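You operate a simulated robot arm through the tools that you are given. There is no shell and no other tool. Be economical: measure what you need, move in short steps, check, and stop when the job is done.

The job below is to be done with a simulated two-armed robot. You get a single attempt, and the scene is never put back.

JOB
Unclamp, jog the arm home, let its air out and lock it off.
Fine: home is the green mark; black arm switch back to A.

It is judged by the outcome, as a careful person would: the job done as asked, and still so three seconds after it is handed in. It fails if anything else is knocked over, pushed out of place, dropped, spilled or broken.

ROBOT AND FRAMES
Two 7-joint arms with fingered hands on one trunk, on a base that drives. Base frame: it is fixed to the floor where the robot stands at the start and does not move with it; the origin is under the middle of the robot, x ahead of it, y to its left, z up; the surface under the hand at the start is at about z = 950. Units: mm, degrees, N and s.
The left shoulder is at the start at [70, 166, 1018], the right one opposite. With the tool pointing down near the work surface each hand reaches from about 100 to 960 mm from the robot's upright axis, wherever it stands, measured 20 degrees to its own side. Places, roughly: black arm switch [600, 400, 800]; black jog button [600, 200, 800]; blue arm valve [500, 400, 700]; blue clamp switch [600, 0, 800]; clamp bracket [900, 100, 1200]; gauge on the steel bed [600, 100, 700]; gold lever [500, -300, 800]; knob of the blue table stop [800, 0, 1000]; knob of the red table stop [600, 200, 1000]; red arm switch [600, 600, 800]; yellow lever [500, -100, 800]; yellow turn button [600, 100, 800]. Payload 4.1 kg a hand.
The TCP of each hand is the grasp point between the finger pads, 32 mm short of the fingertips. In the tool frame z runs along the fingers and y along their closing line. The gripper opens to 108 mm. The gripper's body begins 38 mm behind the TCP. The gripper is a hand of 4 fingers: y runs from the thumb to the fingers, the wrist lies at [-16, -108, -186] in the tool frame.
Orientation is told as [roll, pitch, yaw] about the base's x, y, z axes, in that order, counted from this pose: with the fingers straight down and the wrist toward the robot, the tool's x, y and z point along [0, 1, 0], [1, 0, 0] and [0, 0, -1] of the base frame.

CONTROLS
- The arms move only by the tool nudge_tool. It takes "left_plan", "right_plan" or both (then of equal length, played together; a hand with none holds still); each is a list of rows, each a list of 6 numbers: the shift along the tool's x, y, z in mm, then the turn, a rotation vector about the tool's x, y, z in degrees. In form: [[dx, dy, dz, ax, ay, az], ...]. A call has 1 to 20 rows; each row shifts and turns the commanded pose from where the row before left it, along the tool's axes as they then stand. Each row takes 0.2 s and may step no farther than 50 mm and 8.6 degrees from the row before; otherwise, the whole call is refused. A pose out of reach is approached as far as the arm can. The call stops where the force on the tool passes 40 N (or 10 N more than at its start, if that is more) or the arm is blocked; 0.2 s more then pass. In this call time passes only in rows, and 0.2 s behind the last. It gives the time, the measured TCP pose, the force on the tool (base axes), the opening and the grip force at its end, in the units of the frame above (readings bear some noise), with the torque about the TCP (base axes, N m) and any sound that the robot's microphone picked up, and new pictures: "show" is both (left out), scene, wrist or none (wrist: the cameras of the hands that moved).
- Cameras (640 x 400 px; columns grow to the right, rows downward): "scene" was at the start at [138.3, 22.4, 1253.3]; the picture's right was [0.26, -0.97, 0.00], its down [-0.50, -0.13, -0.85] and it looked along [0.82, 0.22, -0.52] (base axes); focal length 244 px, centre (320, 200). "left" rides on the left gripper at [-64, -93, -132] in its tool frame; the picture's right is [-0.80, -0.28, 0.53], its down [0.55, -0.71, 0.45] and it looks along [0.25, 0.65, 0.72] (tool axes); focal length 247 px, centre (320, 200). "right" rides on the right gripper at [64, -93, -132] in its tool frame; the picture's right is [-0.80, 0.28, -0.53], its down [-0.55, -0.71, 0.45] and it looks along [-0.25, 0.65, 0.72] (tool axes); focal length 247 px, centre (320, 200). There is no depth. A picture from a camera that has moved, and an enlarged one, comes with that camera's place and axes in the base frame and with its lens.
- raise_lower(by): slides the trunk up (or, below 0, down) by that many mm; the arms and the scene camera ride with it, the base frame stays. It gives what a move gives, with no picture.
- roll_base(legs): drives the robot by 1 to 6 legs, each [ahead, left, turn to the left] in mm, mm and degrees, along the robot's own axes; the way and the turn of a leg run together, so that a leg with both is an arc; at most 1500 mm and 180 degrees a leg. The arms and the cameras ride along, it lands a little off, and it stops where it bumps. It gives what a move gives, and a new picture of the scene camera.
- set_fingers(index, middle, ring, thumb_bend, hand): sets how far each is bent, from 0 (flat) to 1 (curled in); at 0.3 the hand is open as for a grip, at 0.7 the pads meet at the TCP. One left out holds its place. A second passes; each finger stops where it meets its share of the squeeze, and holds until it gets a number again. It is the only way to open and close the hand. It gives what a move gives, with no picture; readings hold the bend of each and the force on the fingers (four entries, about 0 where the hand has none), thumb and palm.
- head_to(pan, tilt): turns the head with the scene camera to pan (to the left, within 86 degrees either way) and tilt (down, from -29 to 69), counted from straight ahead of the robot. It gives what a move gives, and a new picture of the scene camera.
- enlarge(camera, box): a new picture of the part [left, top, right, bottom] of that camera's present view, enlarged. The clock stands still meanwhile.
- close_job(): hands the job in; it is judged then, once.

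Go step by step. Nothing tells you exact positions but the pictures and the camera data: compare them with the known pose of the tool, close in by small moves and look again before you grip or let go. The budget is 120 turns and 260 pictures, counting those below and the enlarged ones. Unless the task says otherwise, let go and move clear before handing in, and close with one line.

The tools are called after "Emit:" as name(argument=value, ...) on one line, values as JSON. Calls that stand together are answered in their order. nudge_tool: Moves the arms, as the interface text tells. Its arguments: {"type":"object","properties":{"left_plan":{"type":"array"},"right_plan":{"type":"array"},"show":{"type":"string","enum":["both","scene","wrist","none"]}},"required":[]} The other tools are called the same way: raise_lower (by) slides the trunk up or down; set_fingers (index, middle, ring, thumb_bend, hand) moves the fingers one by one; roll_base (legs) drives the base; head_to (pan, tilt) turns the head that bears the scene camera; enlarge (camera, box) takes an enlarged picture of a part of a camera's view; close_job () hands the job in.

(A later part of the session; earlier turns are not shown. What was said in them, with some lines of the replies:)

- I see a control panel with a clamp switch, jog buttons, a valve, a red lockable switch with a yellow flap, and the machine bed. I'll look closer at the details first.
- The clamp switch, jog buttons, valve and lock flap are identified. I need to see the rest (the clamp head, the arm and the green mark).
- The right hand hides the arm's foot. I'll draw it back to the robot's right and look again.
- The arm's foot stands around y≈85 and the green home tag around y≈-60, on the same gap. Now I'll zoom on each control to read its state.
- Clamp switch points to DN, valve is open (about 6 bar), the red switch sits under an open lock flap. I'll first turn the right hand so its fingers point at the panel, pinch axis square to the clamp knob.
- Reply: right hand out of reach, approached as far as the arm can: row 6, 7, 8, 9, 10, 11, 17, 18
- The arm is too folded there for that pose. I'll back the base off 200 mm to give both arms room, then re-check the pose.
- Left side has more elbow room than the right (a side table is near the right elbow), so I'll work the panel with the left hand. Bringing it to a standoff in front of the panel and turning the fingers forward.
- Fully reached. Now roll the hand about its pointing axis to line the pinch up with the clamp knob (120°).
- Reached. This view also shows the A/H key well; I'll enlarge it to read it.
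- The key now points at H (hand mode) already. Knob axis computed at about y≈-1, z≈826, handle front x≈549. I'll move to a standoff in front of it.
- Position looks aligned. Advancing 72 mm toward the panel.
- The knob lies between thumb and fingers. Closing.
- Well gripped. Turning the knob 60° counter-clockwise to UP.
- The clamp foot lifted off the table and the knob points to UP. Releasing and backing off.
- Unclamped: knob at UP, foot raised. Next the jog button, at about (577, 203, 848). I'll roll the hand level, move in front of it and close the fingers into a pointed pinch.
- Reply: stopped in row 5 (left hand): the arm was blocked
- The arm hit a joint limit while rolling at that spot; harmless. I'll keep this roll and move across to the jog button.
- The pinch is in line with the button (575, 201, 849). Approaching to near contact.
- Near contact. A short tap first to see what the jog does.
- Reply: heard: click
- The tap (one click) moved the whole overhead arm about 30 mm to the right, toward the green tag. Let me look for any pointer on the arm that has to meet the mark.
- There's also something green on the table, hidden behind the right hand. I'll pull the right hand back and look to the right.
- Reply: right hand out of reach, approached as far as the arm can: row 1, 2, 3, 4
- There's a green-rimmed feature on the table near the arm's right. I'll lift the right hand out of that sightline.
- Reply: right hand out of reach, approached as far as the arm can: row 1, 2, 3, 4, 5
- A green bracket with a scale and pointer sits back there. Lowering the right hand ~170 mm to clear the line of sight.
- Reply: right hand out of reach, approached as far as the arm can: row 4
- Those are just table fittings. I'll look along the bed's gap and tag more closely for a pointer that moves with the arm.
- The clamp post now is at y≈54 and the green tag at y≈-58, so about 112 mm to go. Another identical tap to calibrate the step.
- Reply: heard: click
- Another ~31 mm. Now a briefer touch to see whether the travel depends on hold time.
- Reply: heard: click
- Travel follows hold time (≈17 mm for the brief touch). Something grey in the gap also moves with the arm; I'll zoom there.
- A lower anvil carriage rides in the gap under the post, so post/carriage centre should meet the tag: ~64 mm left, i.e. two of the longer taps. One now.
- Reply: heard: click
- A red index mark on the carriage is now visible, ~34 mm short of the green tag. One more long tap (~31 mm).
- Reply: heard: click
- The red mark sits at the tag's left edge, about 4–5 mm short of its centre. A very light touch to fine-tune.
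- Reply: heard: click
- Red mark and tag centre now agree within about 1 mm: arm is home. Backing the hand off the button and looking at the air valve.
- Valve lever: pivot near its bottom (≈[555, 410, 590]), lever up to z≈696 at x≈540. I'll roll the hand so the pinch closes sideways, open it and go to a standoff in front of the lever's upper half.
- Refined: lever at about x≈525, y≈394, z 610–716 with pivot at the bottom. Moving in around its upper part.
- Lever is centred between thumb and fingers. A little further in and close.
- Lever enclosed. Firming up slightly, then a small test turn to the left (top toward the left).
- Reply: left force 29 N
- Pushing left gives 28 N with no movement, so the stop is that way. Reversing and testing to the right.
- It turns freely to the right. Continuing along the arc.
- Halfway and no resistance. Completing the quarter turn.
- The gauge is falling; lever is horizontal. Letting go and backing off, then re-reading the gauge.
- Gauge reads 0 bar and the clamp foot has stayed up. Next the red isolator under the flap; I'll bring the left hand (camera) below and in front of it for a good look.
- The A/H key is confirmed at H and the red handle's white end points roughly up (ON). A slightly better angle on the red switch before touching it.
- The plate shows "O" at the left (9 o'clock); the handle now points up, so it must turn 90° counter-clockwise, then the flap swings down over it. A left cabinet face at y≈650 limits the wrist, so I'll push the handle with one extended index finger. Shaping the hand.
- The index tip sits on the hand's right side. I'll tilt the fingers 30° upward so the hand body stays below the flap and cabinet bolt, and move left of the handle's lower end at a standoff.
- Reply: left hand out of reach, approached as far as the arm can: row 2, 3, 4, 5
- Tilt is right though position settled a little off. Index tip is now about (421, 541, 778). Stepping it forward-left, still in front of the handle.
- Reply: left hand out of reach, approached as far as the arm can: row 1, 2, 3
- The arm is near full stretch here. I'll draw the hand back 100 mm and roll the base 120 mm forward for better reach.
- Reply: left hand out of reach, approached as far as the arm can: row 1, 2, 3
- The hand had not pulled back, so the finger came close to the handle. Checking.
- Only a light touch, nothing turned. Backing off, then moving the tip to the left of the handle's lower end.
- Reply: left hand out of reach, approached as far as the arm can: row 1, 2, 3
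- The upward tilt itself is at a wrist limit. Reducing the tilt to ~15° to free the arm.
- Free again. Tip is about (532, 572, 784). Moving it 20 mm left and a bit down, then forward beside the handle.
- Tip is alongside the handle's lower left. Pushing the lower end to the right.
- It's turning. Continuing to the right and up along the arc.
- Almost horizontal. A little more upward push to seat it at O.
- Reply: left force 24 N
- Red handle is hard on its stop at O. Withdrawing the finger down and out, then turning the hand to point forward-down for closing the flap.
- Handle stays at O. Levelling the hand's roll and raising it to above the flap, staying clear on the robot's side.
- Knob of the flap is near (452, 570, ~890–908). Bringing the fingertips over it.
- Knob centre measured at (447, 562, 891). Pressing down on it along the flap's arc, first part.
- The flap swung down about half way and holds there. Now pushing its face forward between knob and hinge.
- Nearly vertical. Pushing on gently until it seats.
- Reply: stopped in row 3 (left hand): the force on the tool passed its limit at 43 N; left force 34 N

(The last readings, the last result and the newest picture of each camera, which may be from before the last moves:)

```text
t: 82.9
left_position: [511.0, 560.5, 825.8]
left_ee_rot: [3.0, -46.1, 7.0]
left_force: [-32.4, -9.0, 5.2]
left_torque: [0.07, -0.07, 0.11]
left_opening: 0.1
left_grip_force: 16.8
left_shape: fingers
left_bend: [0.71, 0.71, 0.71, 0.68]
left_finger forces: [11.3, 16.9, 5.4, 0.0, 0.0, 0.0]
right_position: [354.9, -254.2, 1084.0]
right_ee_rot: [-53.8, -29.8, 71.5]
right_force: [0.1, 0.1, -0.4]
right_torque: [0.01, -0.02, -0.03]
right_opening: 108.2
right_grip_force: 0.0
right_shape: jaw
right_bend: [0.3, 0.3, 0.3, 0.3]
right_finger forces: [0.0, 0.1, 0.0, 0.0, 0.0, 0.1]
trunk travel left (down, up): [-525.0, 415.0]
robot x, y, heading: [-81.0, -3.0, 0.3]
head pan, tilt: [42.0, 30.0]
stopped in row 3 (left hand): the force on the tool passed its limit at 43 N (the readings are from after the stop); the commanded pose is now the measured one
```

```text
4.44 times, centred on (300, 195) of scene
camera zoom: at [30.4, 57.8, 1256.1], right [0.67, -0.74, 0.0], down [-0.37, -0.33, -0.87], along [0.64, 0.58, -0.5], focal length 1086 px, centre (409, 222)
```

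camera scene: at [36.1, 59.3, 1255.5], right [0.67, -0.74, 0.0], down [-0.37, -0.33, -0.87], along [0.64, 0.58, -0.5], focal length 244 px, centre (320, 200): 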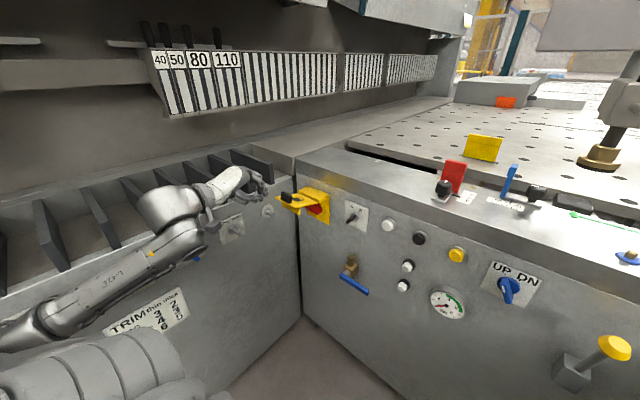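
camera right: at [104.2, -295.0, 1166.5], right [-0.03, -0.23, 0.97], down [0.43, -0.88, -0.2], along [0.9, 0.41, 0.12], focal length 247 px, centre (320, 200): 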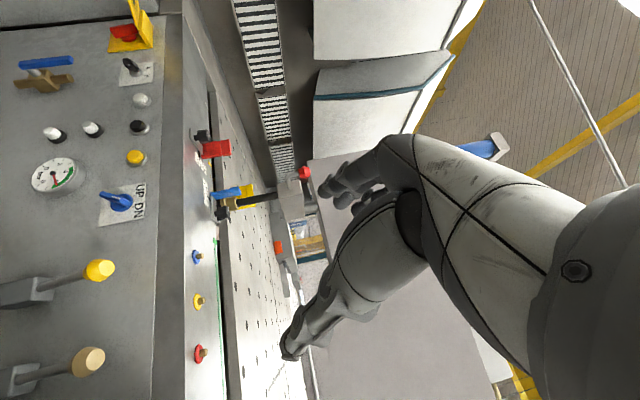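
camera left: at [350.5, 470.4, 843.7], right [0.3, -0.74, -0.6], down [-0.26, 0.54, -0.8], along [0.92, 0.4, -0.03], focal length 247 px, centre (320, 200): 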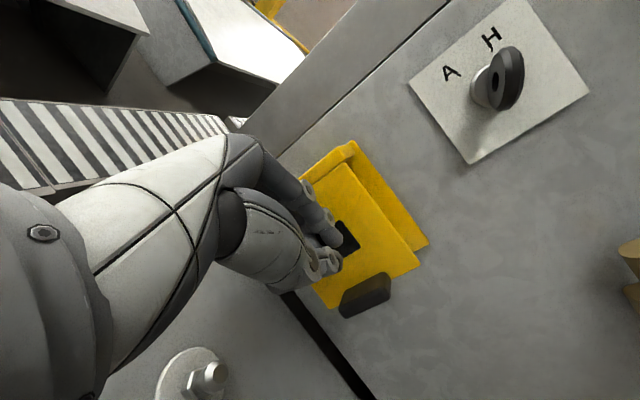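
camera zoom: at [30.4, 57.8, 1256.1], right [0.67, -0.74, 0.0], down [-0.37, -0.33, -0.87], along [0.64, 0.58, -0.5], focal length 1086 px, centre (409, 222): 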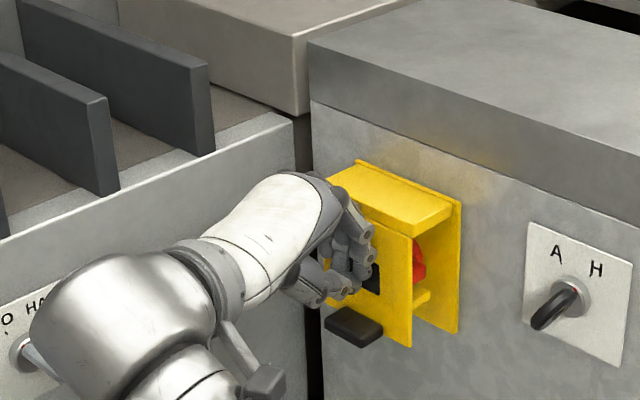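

Firm stop: the flap is fully closed. Backing straight off to inspect.

Emit:
nudge_tool(left_plan=[[6.2, -27.7, -28.2, 0, 0, 0], [6.2, -27.7, -28.2, 0, 0, 0], [6.2, -27.7, -28.2, 0, 0, 0]], show="scene")

Emit:
enlarge(camera="scene", box=[260, 160, 400, 240])

Emit:
enlarge(camera="left", box=[260, 60, 580, 300])

```text
t: 83.7
left_position: [394.5, 561.2, 822.5]
left_ee_rot: [2.8, -45.8, 7.0]
left_force: [-0.4, -0.6, -0.3]
left_torque: [-0.03, 0.0, 0.02]
left_opening: 3.3
left_grip_force: 0.0
left_shape: fingers
left_bend: [0.7, 0.7, 0.7, 0.7]
left_finger forces: [0.0, 0.1, 0.0, 0.0, 0.1, 0.0]
right_position: [356.5, -254.5, 1083.5]
right_ee_rot: [-53.4, -29.8, 71.4]
right_force: [-0.1, 1.4, 0.5]
right_torque: [0.01, 0.03, 0.02]
right_opening: 108.1
right_grip_force: 0.1
right_shape: jaw
right_bend: [0.3, 0.3, 0.3, 0.3]
right_finger forces: [0.0, 0.0, 0.0, 0.1, 0.0, 0.0]
trunk travel left (down, up): [-525.0, 415.0]
robot x, y, heading: [-83.0, -0.9, 0.2]
head pan, tilt: [42.0, 30.0]
camera scene: at [34.3, 59.5, 1255.7], right [0.67, -0.74, 0.0], down [-0.37, -0.33, -0.87], along [0.64, 0.58, -0.5], focal length 244 px, centre (320, 200)
```

scene: 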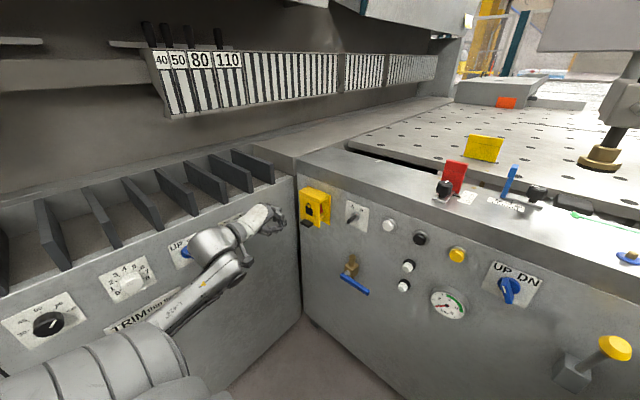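

```text
4.57 times, centred on (330, 200) of scene
camera zoom: at [34.3, 59.5, 1255.7], right [0.67, -0.74, 0.0], down [-0.37, -0.33, -0.87], along [0.64, 0.58, -0.5], focal length 1117 px, centre (274, 200)
```

zoom: 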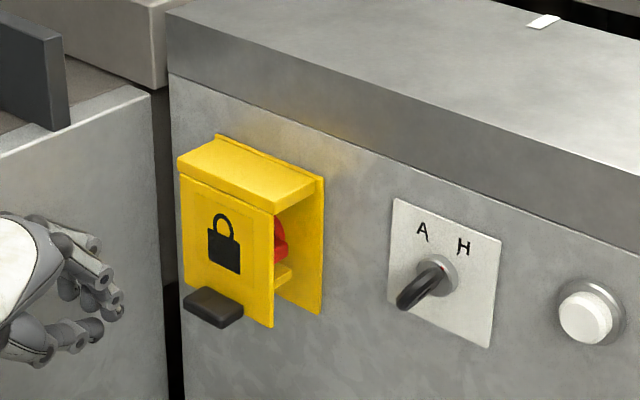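

```text
1.67 times, centred on (420, 180) of left
camera zoom: at [248.6, 471.6, 845.0], right [0.3, -0.74, -0.6], down [-0.26, 0.54, -0.8], along [0.92, 0.4, -0.03], focal length 412 px, centre (153, 233)
```

zoom: 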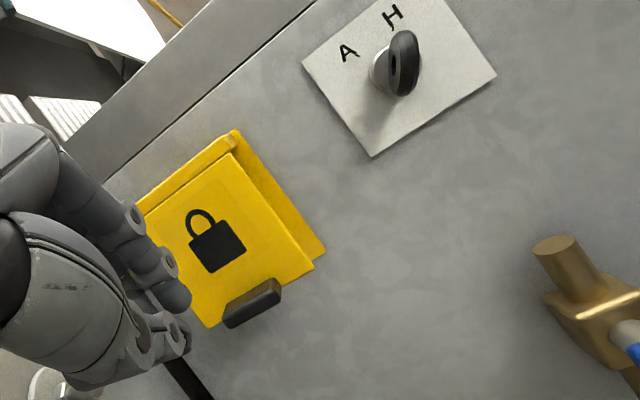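

The lock flap is closed over the red switch at O. Last: the black A/H key. I'll roll the base back to where the wrist worked well, then reorient the left hand (fingers forward, pinch across the key).

Emit:
roll_base(legs=[[-118, 0, 0]])

Emit:
nudge_tool(left_plan=[[-42.6, 1.1, -10.5, 0, 0, 0], [-42.6, 1.1, -10.5, 0, 0, 0], [-42.6, 1.1, -10.5, 0, 0, 0], [0, 0, 0, -7.4, 0, 0], [0, 0, 0, -7.4, 0, 0], [0, 0, 0, -7.4, 0, 0], [0, 0, 0, -7.4, 0, 0], [0, 0, 0, -7.4, 0, 0], [0, 0, 0, -7.2, 0, 0], [0, 0, 0, 0, -7.5, 0]], show="none")

```text
t: 84.9
left_position: [276.2, 561.7, 821.8]
left_ee_rot: [2.9, -45.9, 7.0]
left_force: [-0.8, -0.1, -0.5]
left_torque: [0.01, 0.02, 0.02]
left_opening: 3.2
left_grip_force: 0.0
left_shape: fingers
left_bend: [0.7, 0.7, 0.7, 0.7]
left_finger forces: [0.0, 0.1, 0.0, 0.0, 0.1, 0.1]
right_position: [239.5, -254.6, 1083.9]
right_ee_rot: [-53.5, -29.7, 71.4]
right_force: [0.2, 1.0, 0.6]
right_torque: [-0.01, 0.01, -0.02]
right_opening: 107.7
right_grip_force: 0.1
right_shape: jaw
right_bend: [0.3, 0.3, 0.3, 0.3]
right_finger forces: [0.0, 0.1, 0.1, 0.0, 0.0, 0.0]
trunk travel left (down, up): [-525.0, 415.0]
robot x, y, heading: [-203.4, 0.9, 0.1]
head pan, tilt: [42.0, 30.0]
camera scene: at [-84.5, 59.6, 1255.7], right [0.67, -0.74, 0.0], down [-0.37, -0.34, -0.87], along [0.64, 0.58, -0.5], focal length 244 px, centre (320, 200)
```

scene: 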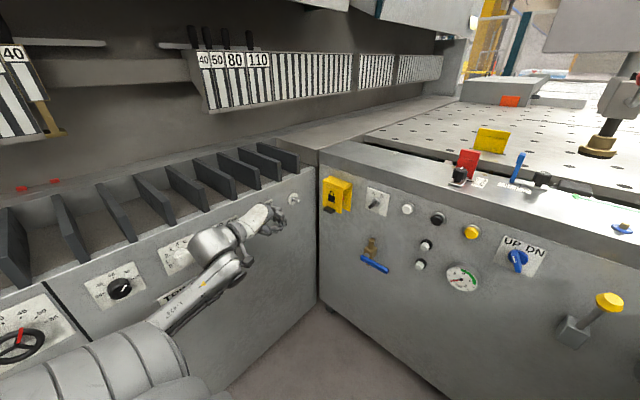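

```text
t: 87.1
left_position: [275.3, 432.5, 841.5]
left_ee_rot: [84.5, -88.1, -82.7]
left_force: [-0.1, 0.1, 1.0]
left_torque: [0.03, 0.04, 0.01]
left_opening: 3.0
left_grip_force: 0.1
left_shape: fingers
left_bend: [0.7, 0.7, 0.7, 0.7]
left_finger forces: [0.0, 0.0, 0.0, 0.0, 0.1, 0.1]
right_position: [239.5, -254.3, 1084.2]
right_ee_rot: [-53.5, -29.7, 71.5]
right_force: [-0.3, 0.2, 0.4]
right_torque: [0.01, -0.01, 0.02]
right_opening: 107.9
right_grip_force: 0.1
right_shape: jaw
right_bend: [0.3, 0.3, 0.3, 0.3]
right_finger forces: [0.0, 0.1, 0.0, 0.1, 0.0, 0.0]
trunk travel left (down, up): [-525.0, 415.0]
robot x, y, heading: [-201.6, 4.0, -0.0]
head pan, tilt: [42.0, 30.0]
```

Pointing forward. Moving forward a bit and rolling the hand 118° to match the key at H, with fingers open.

Emit:
nudge_tool(left_plan=[[0, 0, 45, 0, 0, 0], [0, 0, 45, 0, 0, 0], [0, 0, 0, 0, 0, 8.43], [0, 0, 0, 0, 0, 8.43], [0, 0, 0, 0, 0, 8.43], [0, 0, 0, 0, 0, 8.43], [0, 0, 0, 0, 0, 8.43], [0, 0, 0, 0, 0, 8.43], [0, 0, 0, 0, 0, 8.43], [0, 0, 0, 0, 0, 8.43], [0, 0, 0, 0, 0, 8.43], [0, 0, 0, 0, 0, 8.43], [0, 0, 0, 0, 0, 8.43], [0, 0, 0, 0, 0, 8.43], [0, 0, 0, 0, 0, 8.43], [0, 0, 0, 0, 0, 8.43]], show="none")

Emit:
set_fingers(hand="left", index=0.35, middle=0.35, ring=0.35, thumb_bend=0.35)

Emit:
enlarge(camera="left", box=[200, 60, 600, 380])

Emit:
head_to(pan=25, tilt=30)

Emit:
enlarge(camera="scene", box=[240, 150, 380, 250])

```text
t: 90.5
left_position: [367.1, 433.5, 843.6]
left_ee_rot: [89.7, 30.1, -88.4]
left_force: [0.3, -0.7, 0.6]
left_torque: [-0.04, -0.02, 0.0]
left_opening: 3.3
left_grip_force: 0.1
left_shape: fingers
left_bend: [0.7, 0.7, 0.7, 0.7]
left_finger forces: [0.1, 0.0, 0.1, 0.0, 0.1, 0.0]
right_position: [240.5, -253.9, 1083.2]
right_ee_rot: [-53.4, -29.8, 71.4]
right_force: [0.4, -0.3, 0.0]
right_torque: [0.02, -0.02, -0.03]
right_opening: 107.8
right_grip_force: 0.0
right_shape: jaw
right_bend: [0.3, 0.3, 0.3, 0.3]
right_finger forces: [0.0, 0.0, 0.0, 0.1, 0.0, 0.0]
trunk travel left (down, up): [-525.0, 415.0]
robot x, y, heading: [-202.4, 0.3, 0.4]
head pan, tilt: [42.0, 30.0]
```

```text
t: 91.5
left_position: [365.7, 434.5, 841.9]
left_ee_rot: [89.7, 30.0, -88.5]
left_force: [0.2, -0.1, -0.2]
left_torque: [-0.01, 0.01, 0.01]
left_opening: 95.1
left_grip_force: 0.1
left_shape: fingers
left_bend: [0.35, 0.35, 0.35, 0.35]
left_finger forces: [0.0, 0.1, 0.0, 0.1, 0.0, 0.0]
right_position: [240.3, -254.4, 1082.7]
right_ee_rot: [-53.5, -29.6, 71.5]
right_force: [1.1, -0.4, 0.5]
right_torque: [0.01, 0.01, -0.01]
right_opening: 108.0
right_grip_force: 0.1
right_shape: jaw
right_bend: [0.3, 0.3, 0.3, 0.3]
right_finger forces: [0.0, 0.0, 0.0, 0.0, 0.1, 0.0]
trunk travel left (down, up): [-525.0, 415.0]
robot x, y, heading: [-197.1, -3.1, -0.1]
head pan, tilt: [42.0, 30.0]
```

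```text
1.25 times, centred on (400, 220) of left
camera zoom: at [232.5, 542.9, 832.4], right [0.51, 0.66, -0.55], down [0.44, 0.35, 0.83], along [0.74, -0.67, -0.11], focal length 309 px, centre (220, 175)
```

zoom: 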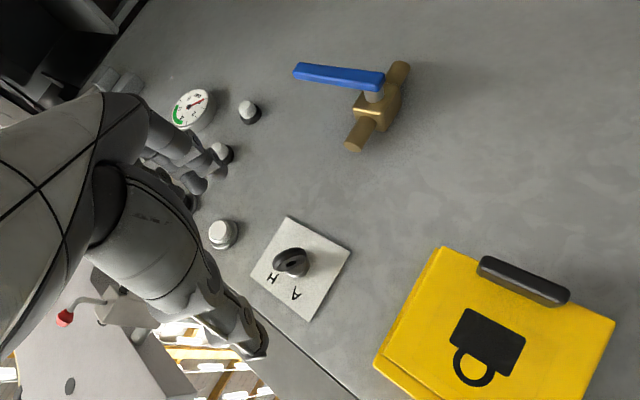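

```text
t: 92.3
left_position: [365.5, 435.1, 842.2]
left_ee_rot: [89.7, 30.1, -88.5]
left_force: [-0.9, 0.2, 0.0]
left_torque: [-0.02, 0.01, -0.01]
left_opening: 95.2
left_grip_force: 0.1
left_shape: fingers
left_bend: [0.35, 0.35, 0.35, 0.35]
left_finger forces: [0.1, 0.0, 0.1, 0.0, 0.1, 0.1]
right_position: [240.6, -254.0, 1082.7]
right_ee_rot: [-53.4, -29.7, 71.4]
right_force: [-0.3, -0.3, -0.7]
right_torque: [-0.02, 0.02, 0.0]
right_opening: 107.8
right_grip_force: 0.0
right_shape: jaw
right_bend: [0.3, 0.3, 0.3, 0.3]
right_finger forces: [0.0, 0.0, 0.1, 0.0, 0.1, 0.1]
trunk travel left (down, up): [-525.0, 415.0]
robot x, y, heading: [-205.6, 1.0, 0.3]
head pan, tilt: [25.0, 30.0]
camera scene: at [-68.1, 37.4, 1255.5], right [0.43, -0.9, 0.0], down [-0.45, -0.21, -0.87], along [0.78, 0.37, -0.5], focal length 244 px, centre (320, 200)
```

scene: 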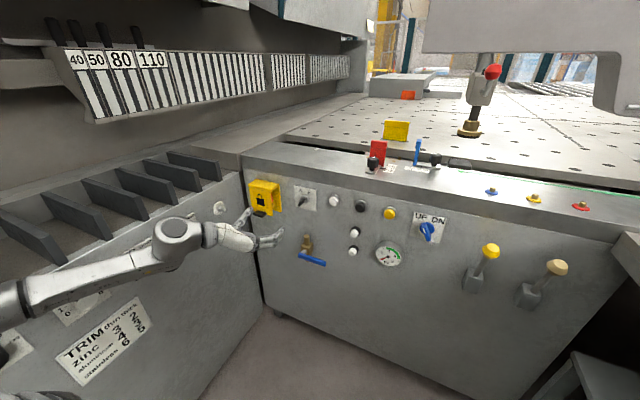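

```text
4.00 times, centred on (310, 200) of scene
camera zoom: at [-68.1, 37.4, 1255.5], right [0.43, -0.9, 0.0], down [-0.45, -0.21, -0.87], along [0.78, 0.37, -0.5], focal length 978 px, centre (360, 200)
```

zoom: 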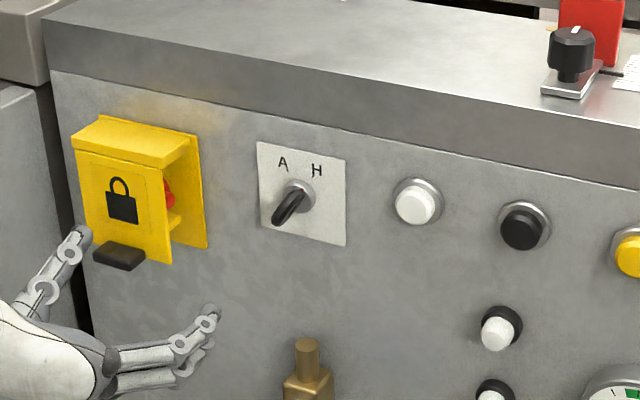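

Key measured at about (555, 404, 831). Closing in to a standoff.

Emit:
nudge_tool(left_plan=[[2, 11.5, 34, 0, 0, 0], [2, 11.5, 34, 0, 0, 0], [2, 11.5, 34, 0, 0, 0]], show="none")

Emit:
enlarge(camera="left", box=[220, 140, 540, 380])

Emit:
enlarge(camera="scene", box=[260, 160, 360, 240])

```text
t: 93.1
left_position: [471.1, 404.9, 829.0]
left_ee_rot: [89.6, 30.0, -88.6]
left_force: [0.0, 0.0, 0.5]
left_torque: [0.03, -0.02, 0.02]
left_opening: 95.3
left_grip_force: 0.0
left_shape: fingers
left_bend: [0.35, 0.35, 0.35, 0.35]
left_finger forces: [0.0, 0.1, 0.1, 0.0, 0.0, 0.0]
right_position: [241.3, -253.1, 1081.0]
right_ee_rot: [-53.2, -29.6, 71.4]
right_force: [-0.1, -0.5, -0.4]
right_torque: [0.0, -0.03, -0.01]
right_opening: 107.9
right_grip_force: 0.0
right_shape: jaw
right_bend: [0.3, 0.3, 0.3, 0.3]
right_finger forces: [0.0, 0.0, 0.1, 0.0, 0.0, 0.0]
trunk travel left (down, up): [-525.0, 415.0]
robot x, y, heading: [-200.1, 1.8, 0.1]
head pan, tilt: [25.0, 30.0]
```

```text
1.67 times, centred on (380, 260) of left
camera zoom: at [335.9, 513.8, 819.2], right [0.51, 0.66, -0.55], down [0.44, 0.35, 0.83], along [0.74, -0.67, -0.11], focal length 412 px, centre (220, 100)
```

zoom: 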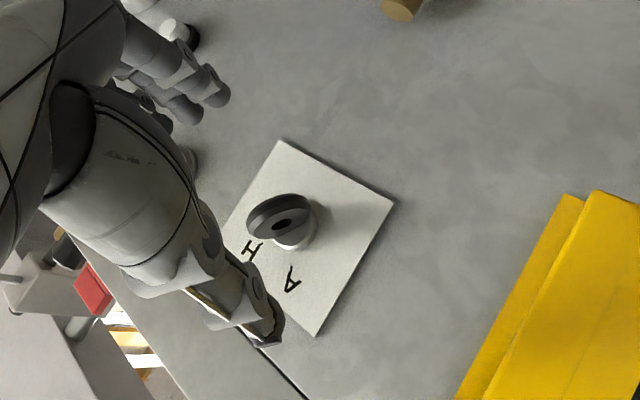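

```text
5.00 times, centred on (310, 200) of scene
camera zoom: at [-66.7, 37.1, 1255.4], right [0.43, -0.9, 0.0], down [-0.45, -0.21, -0.87], along [0.78, 0.37, -0.5], focal length 1222 px, centre (370, 200)
```

zoom: 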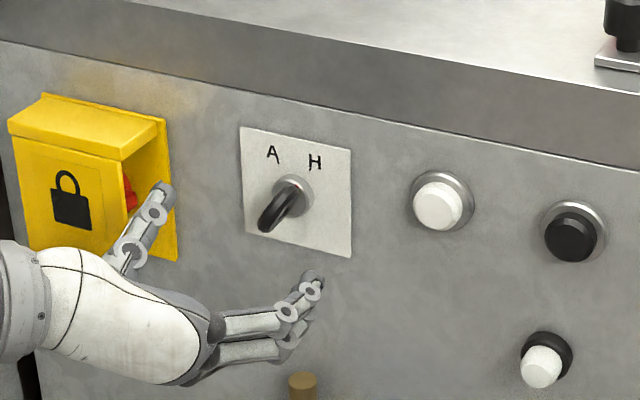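

Aligned. Advancing onto the key and closing.

Emit:
nudge_tool(left_plan=[[0, 0, 25, 0, 0, 0], [0, 0, 25, 0, 0, 0], [0, 1, 15, 0, 0, 0]], show="none")

Emit:
set_fingers(hand="left", index=0.7, middle=0.7, ring=0.7, thumb_bend=0.7)

Emit:
enlarge(camera="left", box=[220, 140, 460, 320])

Emit:
enlarge(camera="scene", box=[270, 170, 340, 230])

```text
t: 93.9
left_position: [535.5, 405.3, 827.7]
left_ee_rot: [89.6, 30.1, -88.5]
left_force: [0.6, -0.6, 0.3]
left_torque: [0.01, 0.01, 0.04]
left_opening: 95.1
left_grip_force: 0.1
left_shape: fingers
left_bend: [0.35, 0.35, 0.35, 0.35]
left_finger forces: [0.1, 0.0, 0.0, 0.0, 0.0, 0.0]
right_position: [240.7, -254.4, 1083.3]
right_ee_rot: [-53.4, -29.6, 71.4]
right_force: [-0.1, -0.9, 0.4]
right_torque: [0.03, 0.05, 0.01]
right_opening: 107.7
right_grip_force: 0.0
right_shape: jaw
right_bend: [0.3, 0.3, 0.3, 0.3]
right_finger forces: [0.0, 0.0, 0.0, 0.1, 0.1, 0.0]
trunk travel left (down, up): [-525.0, 415.0]
robot x, y, heading: [-202.3, -1.0, 0.2]
head pan, tilt: [25.0, 30.0]
```

```text
t: 94.9
left_position: [534.2, 404.3, 829.0]
left_ee_rot: [89.5, 29.8, -88.6]
left_force: [0.7, -7.6, -3.8]
left_torque: [0.04, 0.07, -0.18]
left_opening: 10.2
left_grip_force: 5.1
left_shape: fingers
left_bend: [0.66, 0.67, 0.68, 0.69]
left_finger forces: [3.5, 3.9, 1.5, 0.0, 1.1, 0.1]
right_position: [239.2, -254.5, 1082.1]
right_ee_rot: [-53.2, -29.7, 71.4]
right_force: [-0.1, 1.0, 0.6]
right_torque: [0.02, 0.01, 0.02]
right_opening: 107.7
right_grip_force: 0.0
right_shape: jaw
right_bend: [0.3, 0.3, 0.3, 0.3]
right_finger forces: [0.0, 0.1, 0.0, 0.0, 0.1, 0.0]
trunk travel left (down, up): [-525.0, 415.0]
robot x, y, heading: [-201.7, 2.0, 0.0]
head pan, tilt: [25.0, 30.0]
```

```text
2.22 times, centred on (340, 230) of left
camera zoom: at [401.1, 513.2, 819.0], right [0.51, 0.66, -0.55], down [0.44, 0.35, 0.83], along [0.74, -0.67, -0.11], focal length 549 px, centre (276, 133)
```

zoom: 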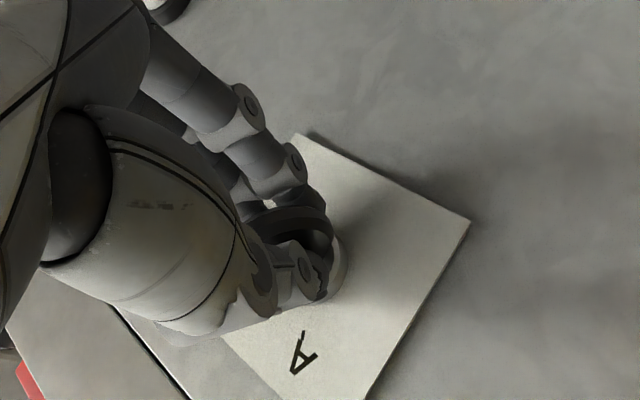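

```text
6.67 times, centred on (305, 200) of scene
camera zoom: at [-67.4, 36.6, 1255.5], right [0.42, -0.91, 0.0], down [-0.45, -0.21, -0.87], along [0.78, 0.37, -0.5], focal length 1629 px, centre (420, 200)
```

zoom: 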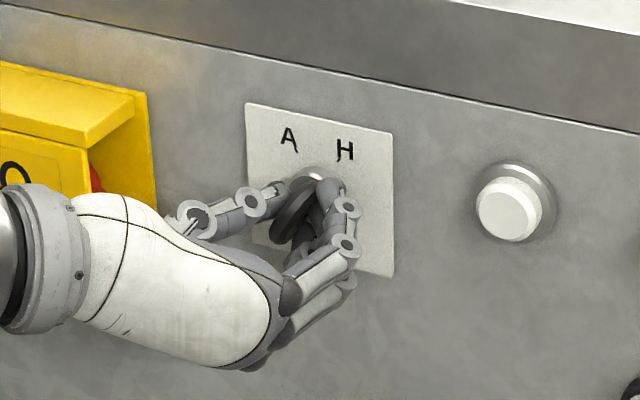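

Key gripped. Turning 60° counter-clockwise to A.

Emit:
nudge_tool(left_plan=[[0, 0, 0, 0, 0, -7.5], [0, 0, 0, 0, 0, -7.5], [0, 0, 0, 0, 0, -7.5], [0, 0, 0, 0, 0, -7.5], [0, 0, 0, 0, 0, -7.5], [0, 0, 0, 0, 0, -7.5], [0, 0, 0, 0, 0, -7.5], [0, 0, 0, 0, 0, -7.5]], show="none")

Emit:
enlarge(camera="scene", box=[270, 170, 340, 230])

Emit:
enlarge(camera="left", box=[220, 140, 460, 320])

```text
t: 96.7
left_position: [535.3, 404.3, 829.8]
left_ee_rot: [89.7, -30.0, -88.1]
left_force: [1.2, -8.9, -0.1]
left_torque: [0.07, 0.03, -0.25]
left_opening: 10.7
left_grip_force: 4.7
left_shape: fingers
left_bend: [0.65, 0.66, 0.7, 0.69]
left_finger forces: [3.5, 4.7, 0.1, 0.0, 0.4, 0.1]
right_position: [240.6, -255.5, 1082.0]
right_ee_rot: [-53.3, -29.7, 71.4]
right_force: [-0.1, 0.1, -0.5]
right_torque: [0.0, 0.0, 0.01]
right_opening: 107.9
right_grip_force: 0.1
right_shape: jaw
right_bend: [0.3, 0.3, 0.3, 0.3]
right_finger forces: [0.1, 0.0, 0.0, 0.0, 0.0, 0.1]
trunk travel left (down, up): [-525.0, 415.0]
robot x, y, heading: [-200.0, 1.1, 0.1]
head pan, tilt: [25.0, 30.0]
```

```text
6.67 times, centred on (305, 200) of scene
camera zoom: at [-67.9, 35.9, 1255.6], right [0.43, -0.91, 0.0], down [-0.45, -0.21, -0.87], along [0.78, 0.37, -0.5], focal length 1629 px, centre (420, 200)
```

zoom: 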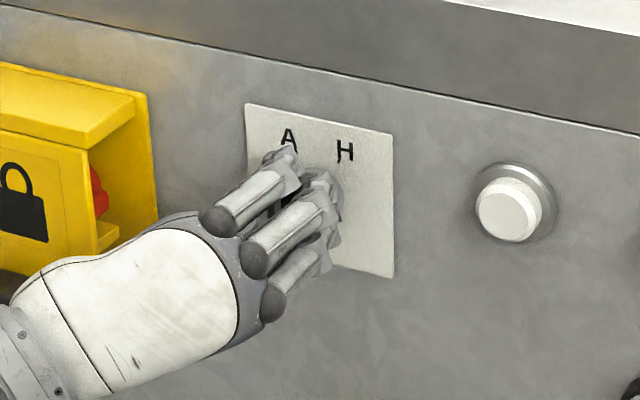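

```text
2.22 times, centred on (340, 230) of left
camera zoom: at [401.9, 449.1, 726.8], right [0.53, -0.14, -0.83], down [0.42, 0.9, 0.12], along [0.73, -0.42, 0.54], focal length 549 px, centre (276, 133)
```

zoom: 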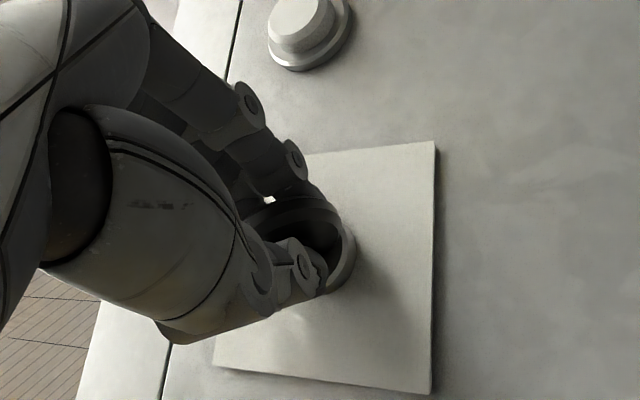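

The key turned along with the hand. Releasing and backing off to verify.

Emit:
set_fingers(hand="left", index=0.3, middle=0.3, ring=0.3, thumb_bend=0.3)

Emit:
nudge_tool(left_plan=[[0, 0, -25, 0, 0, 0], [0, 0, -40, 0, 0, 0], [0, 0, -40, 0, 0, 0], [0, 0, -40, 0, 0, 0], [0, 0, -40, 0, 0, 0]], show="none")

Emit:
enlarge(camera="scene", box=[240, 150, 420, 280])

Emit:
enlarge(camera="scene", box=[285, 175, 325, 215])

Emit:
enlarge(camera="left", box=[300, 100, 620, 340])

```text
t: 97.7
left_position: [535.9, 405.0, 829.7]
left_ee_rot: [89.8, -30.0, -88.0]
left_force: [-0.2, 0.4, -0.3]
left_torque: [0.01, -0.02, 0.02]
left_opening: 108.2
left_grip_force: 0.1
left_shape: fingers
left_bend: [0.3, 0.3, 0.3, 0.3]
left_finger forces: [0.1, 0.0, 0.1, 0.1, 0.0, 0.1]
right_position: [240.3, -254.3, 1083.2]
right_ee_rot: [-53.4, -29.6, 71.4]
right_force: [-0.6, -0.3, 0.3]
right_torque: [0.02, 0.0, 0.02]
right_opening: 108.0
right_grip_force: 0.1
right_shape: jaw
right_bend: [0.3, 0.3, 0.3, 0.3]
right_finger forces: [0.0, 0.1, 0.1, 0.1, 0.0, 0.1]
trunk travel left (down, up): [-525.0, 415.0]
robot x, y, heading: [-202.3, 3.7, 0.1]
head pan, tilt: [25.0, 30.0]
```

```text
t: 98.9
left_position: [348.8, 399.5, 831.6]
left_ee_rot: [89.8, -30.0, -88.3]
left_force: [-1.2, 0.3, 1.2]
left_torque: [-0.01, 0.0, 0.01]
left_opening: 108.4
left_grip_force: 0.1
left_shape: fingers
left_bend: [0.3, 0.3, 0.3, 0.3]
left_finger forces: [0.0, 0.1, 0.1, 0.0, 0.1, 0.1]
right_position: [240.4, -253.9, 1084.0]
right_ee_rot: [-53.4, -29.8, 71.5]
right_force: [-0.2, -0.8, 0.2]
right_torque: [0.01, 0.0, -0.01]
right_opening: 108.0
right_grip_force: 0.1
right_shape: jaw
right_bend: [0.3, 0.3, 0.3, 0.3]
right_finger forces: [0.0, 0.1, 0.1, 0.0, 0.0, 0.0]
trunk travel left (down, up): [-525.0, 415.0]
robot x, y, heading: [-200.2, 1.1, 0.1]
head pan, tilt: [25.0, 30.0]
```

```text
3.08 times, centred on (330, 215) of scene
camera zoom: at [-69.0, 37.2, 1255.7], right [0.42, -0.91, 0.0], down [-0.45, -0.21, -0.87], along [0.78, 0.37, -0.5], focal length 752 px, centre (289, 154)
```

zoom: 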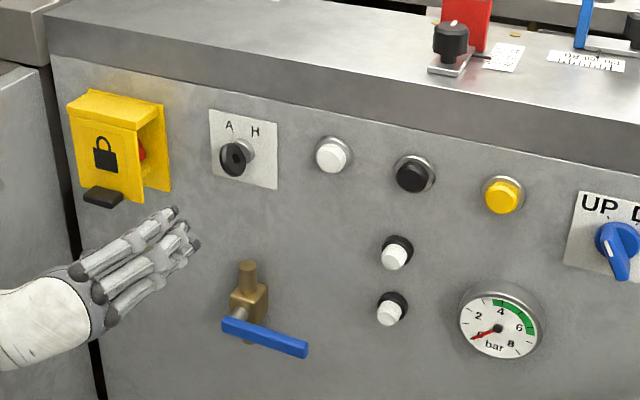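

```text
10.00 times, centred on (305, 195) of scene
camera zoom: at [-69.0, 37.2, 1255.7], right [0.42, -0.91, 0.0], down [-0.45, -0.21, -0.87], along [0.78, 0.37, -0.5], focal length 2444 px, centre (470, 250)
```

zoom: 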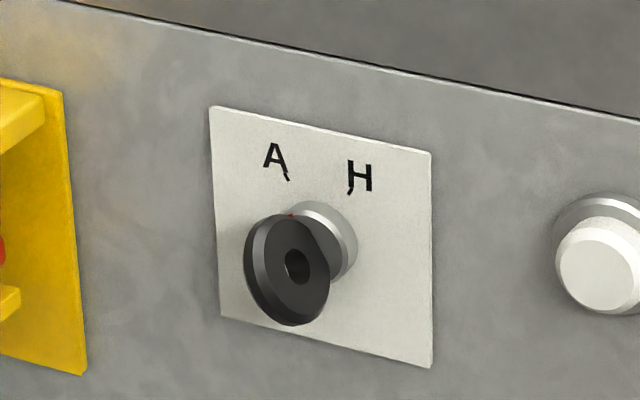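

```text
1.67 times, centred on (460, 220) of left
camera zoom: at [216.4, 444.3, 728.7], right [0.53, -0.14, -0.83], down [0.42, 0.9, 0.12], along [0.73, -0.42, 0.54], focal length 412 px, centre (87, 167)
```

zoom: 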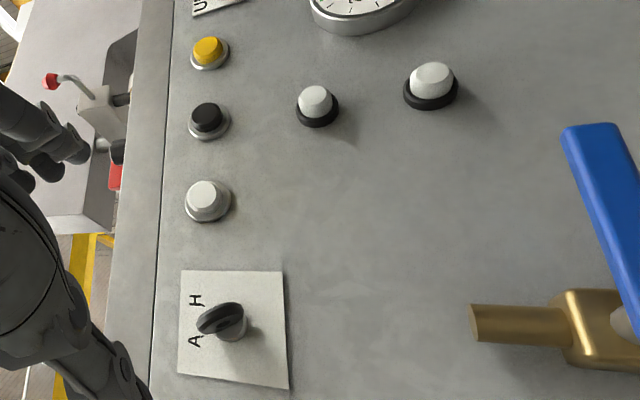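

The key is at A, gauge 0, flap closed. A last look at the arm against the green mark.

Emit:
head_to(pan=0, tilt=20)

Emit:
enlarge(camera="scene", box=[310, 190, 360, 220])

```text
t: 99.8
left_position: [350.5, 400.4, 830.6]
left_ee_rot: [89.7, -29.9, -88.1]
left_force: [0.1, 0.6, 0.1]
left_torque: [0.0, -0.01, -0.04]
left_opening: 108.3
left_grip_force: 0.0
left_shape: fingers
left_bend: [0.3, 0.3, 0.3, 0.3]
left_finger forces: [0.0, 0.1, 0.0, 0.1, 0.0, 0.0]
right_position: [241.4, -254.1, 1083.0]
right_ee_rot: [-53.5, -29.6, 71.4]
right_force: [0.2, -0.3, 0.7]
right_torque: [-0.06, 0.03, -0.01]
right_opening: 107.9
right_grip_force: 0.1
right_shape: jaw
right_bend: [0.3, 0.3, 0.3, 0.3]
right_finger forces: [0.0, 0.0, 0.0, 0.1, 0.0, 0.1]
trunk travel left (down, up): [-525.0, 415.0]
robot x, y, heading: [-201.7, -0.5, 0.4]
head pan, tilt: [0.0, 20.0]
camera scene: at [-56.9, -0.8, 1271.6], right [0.0, -1.0, 0.0], down [-0.34, 0.0, -0.94], along [0.94, 0.0, -0.34], focal length 244 px, centre (320, 200)
```

scene: 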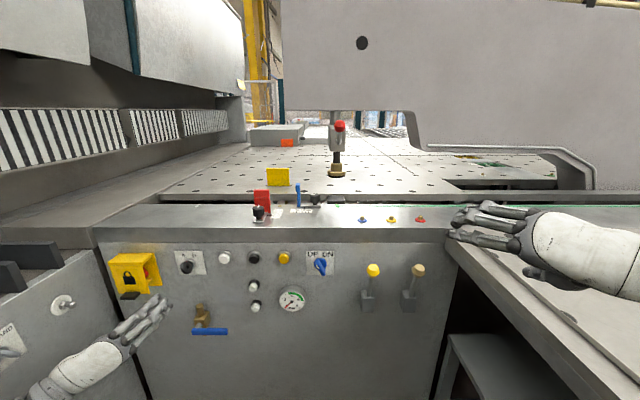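

```text
12.80 times, centred on (335, 205) of scene
camera zoom: at [-56.9, -0.8, 1271.6], right [0.0, -1.0, 0.0], down [-0.34, 0.0, -0.94], along [0.94, 0.0, -0.34], focal length 3128 px, centre (128, 136)
```

zoom: 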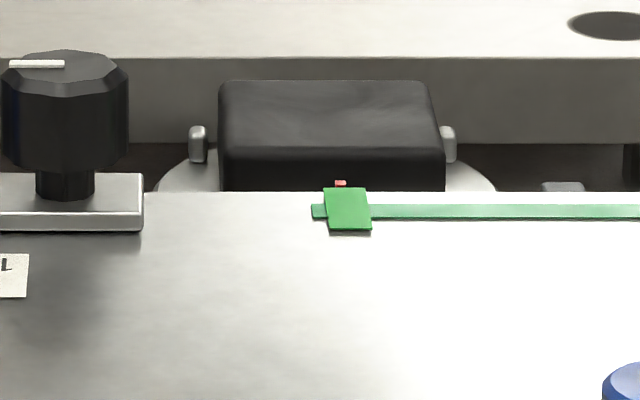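

The arm is still on the green mark, the clamp is up, and both hands are clear. Handing in.

Emit:
close_job()

```text
The job is handed in.
```

The job is done and handed in: the clamp is up, the arm is within about 1–2 mm of the green mark, the gauge reads 0 bar, the red switch is at O with its lock flap closed, and the black arm switch is back at A.
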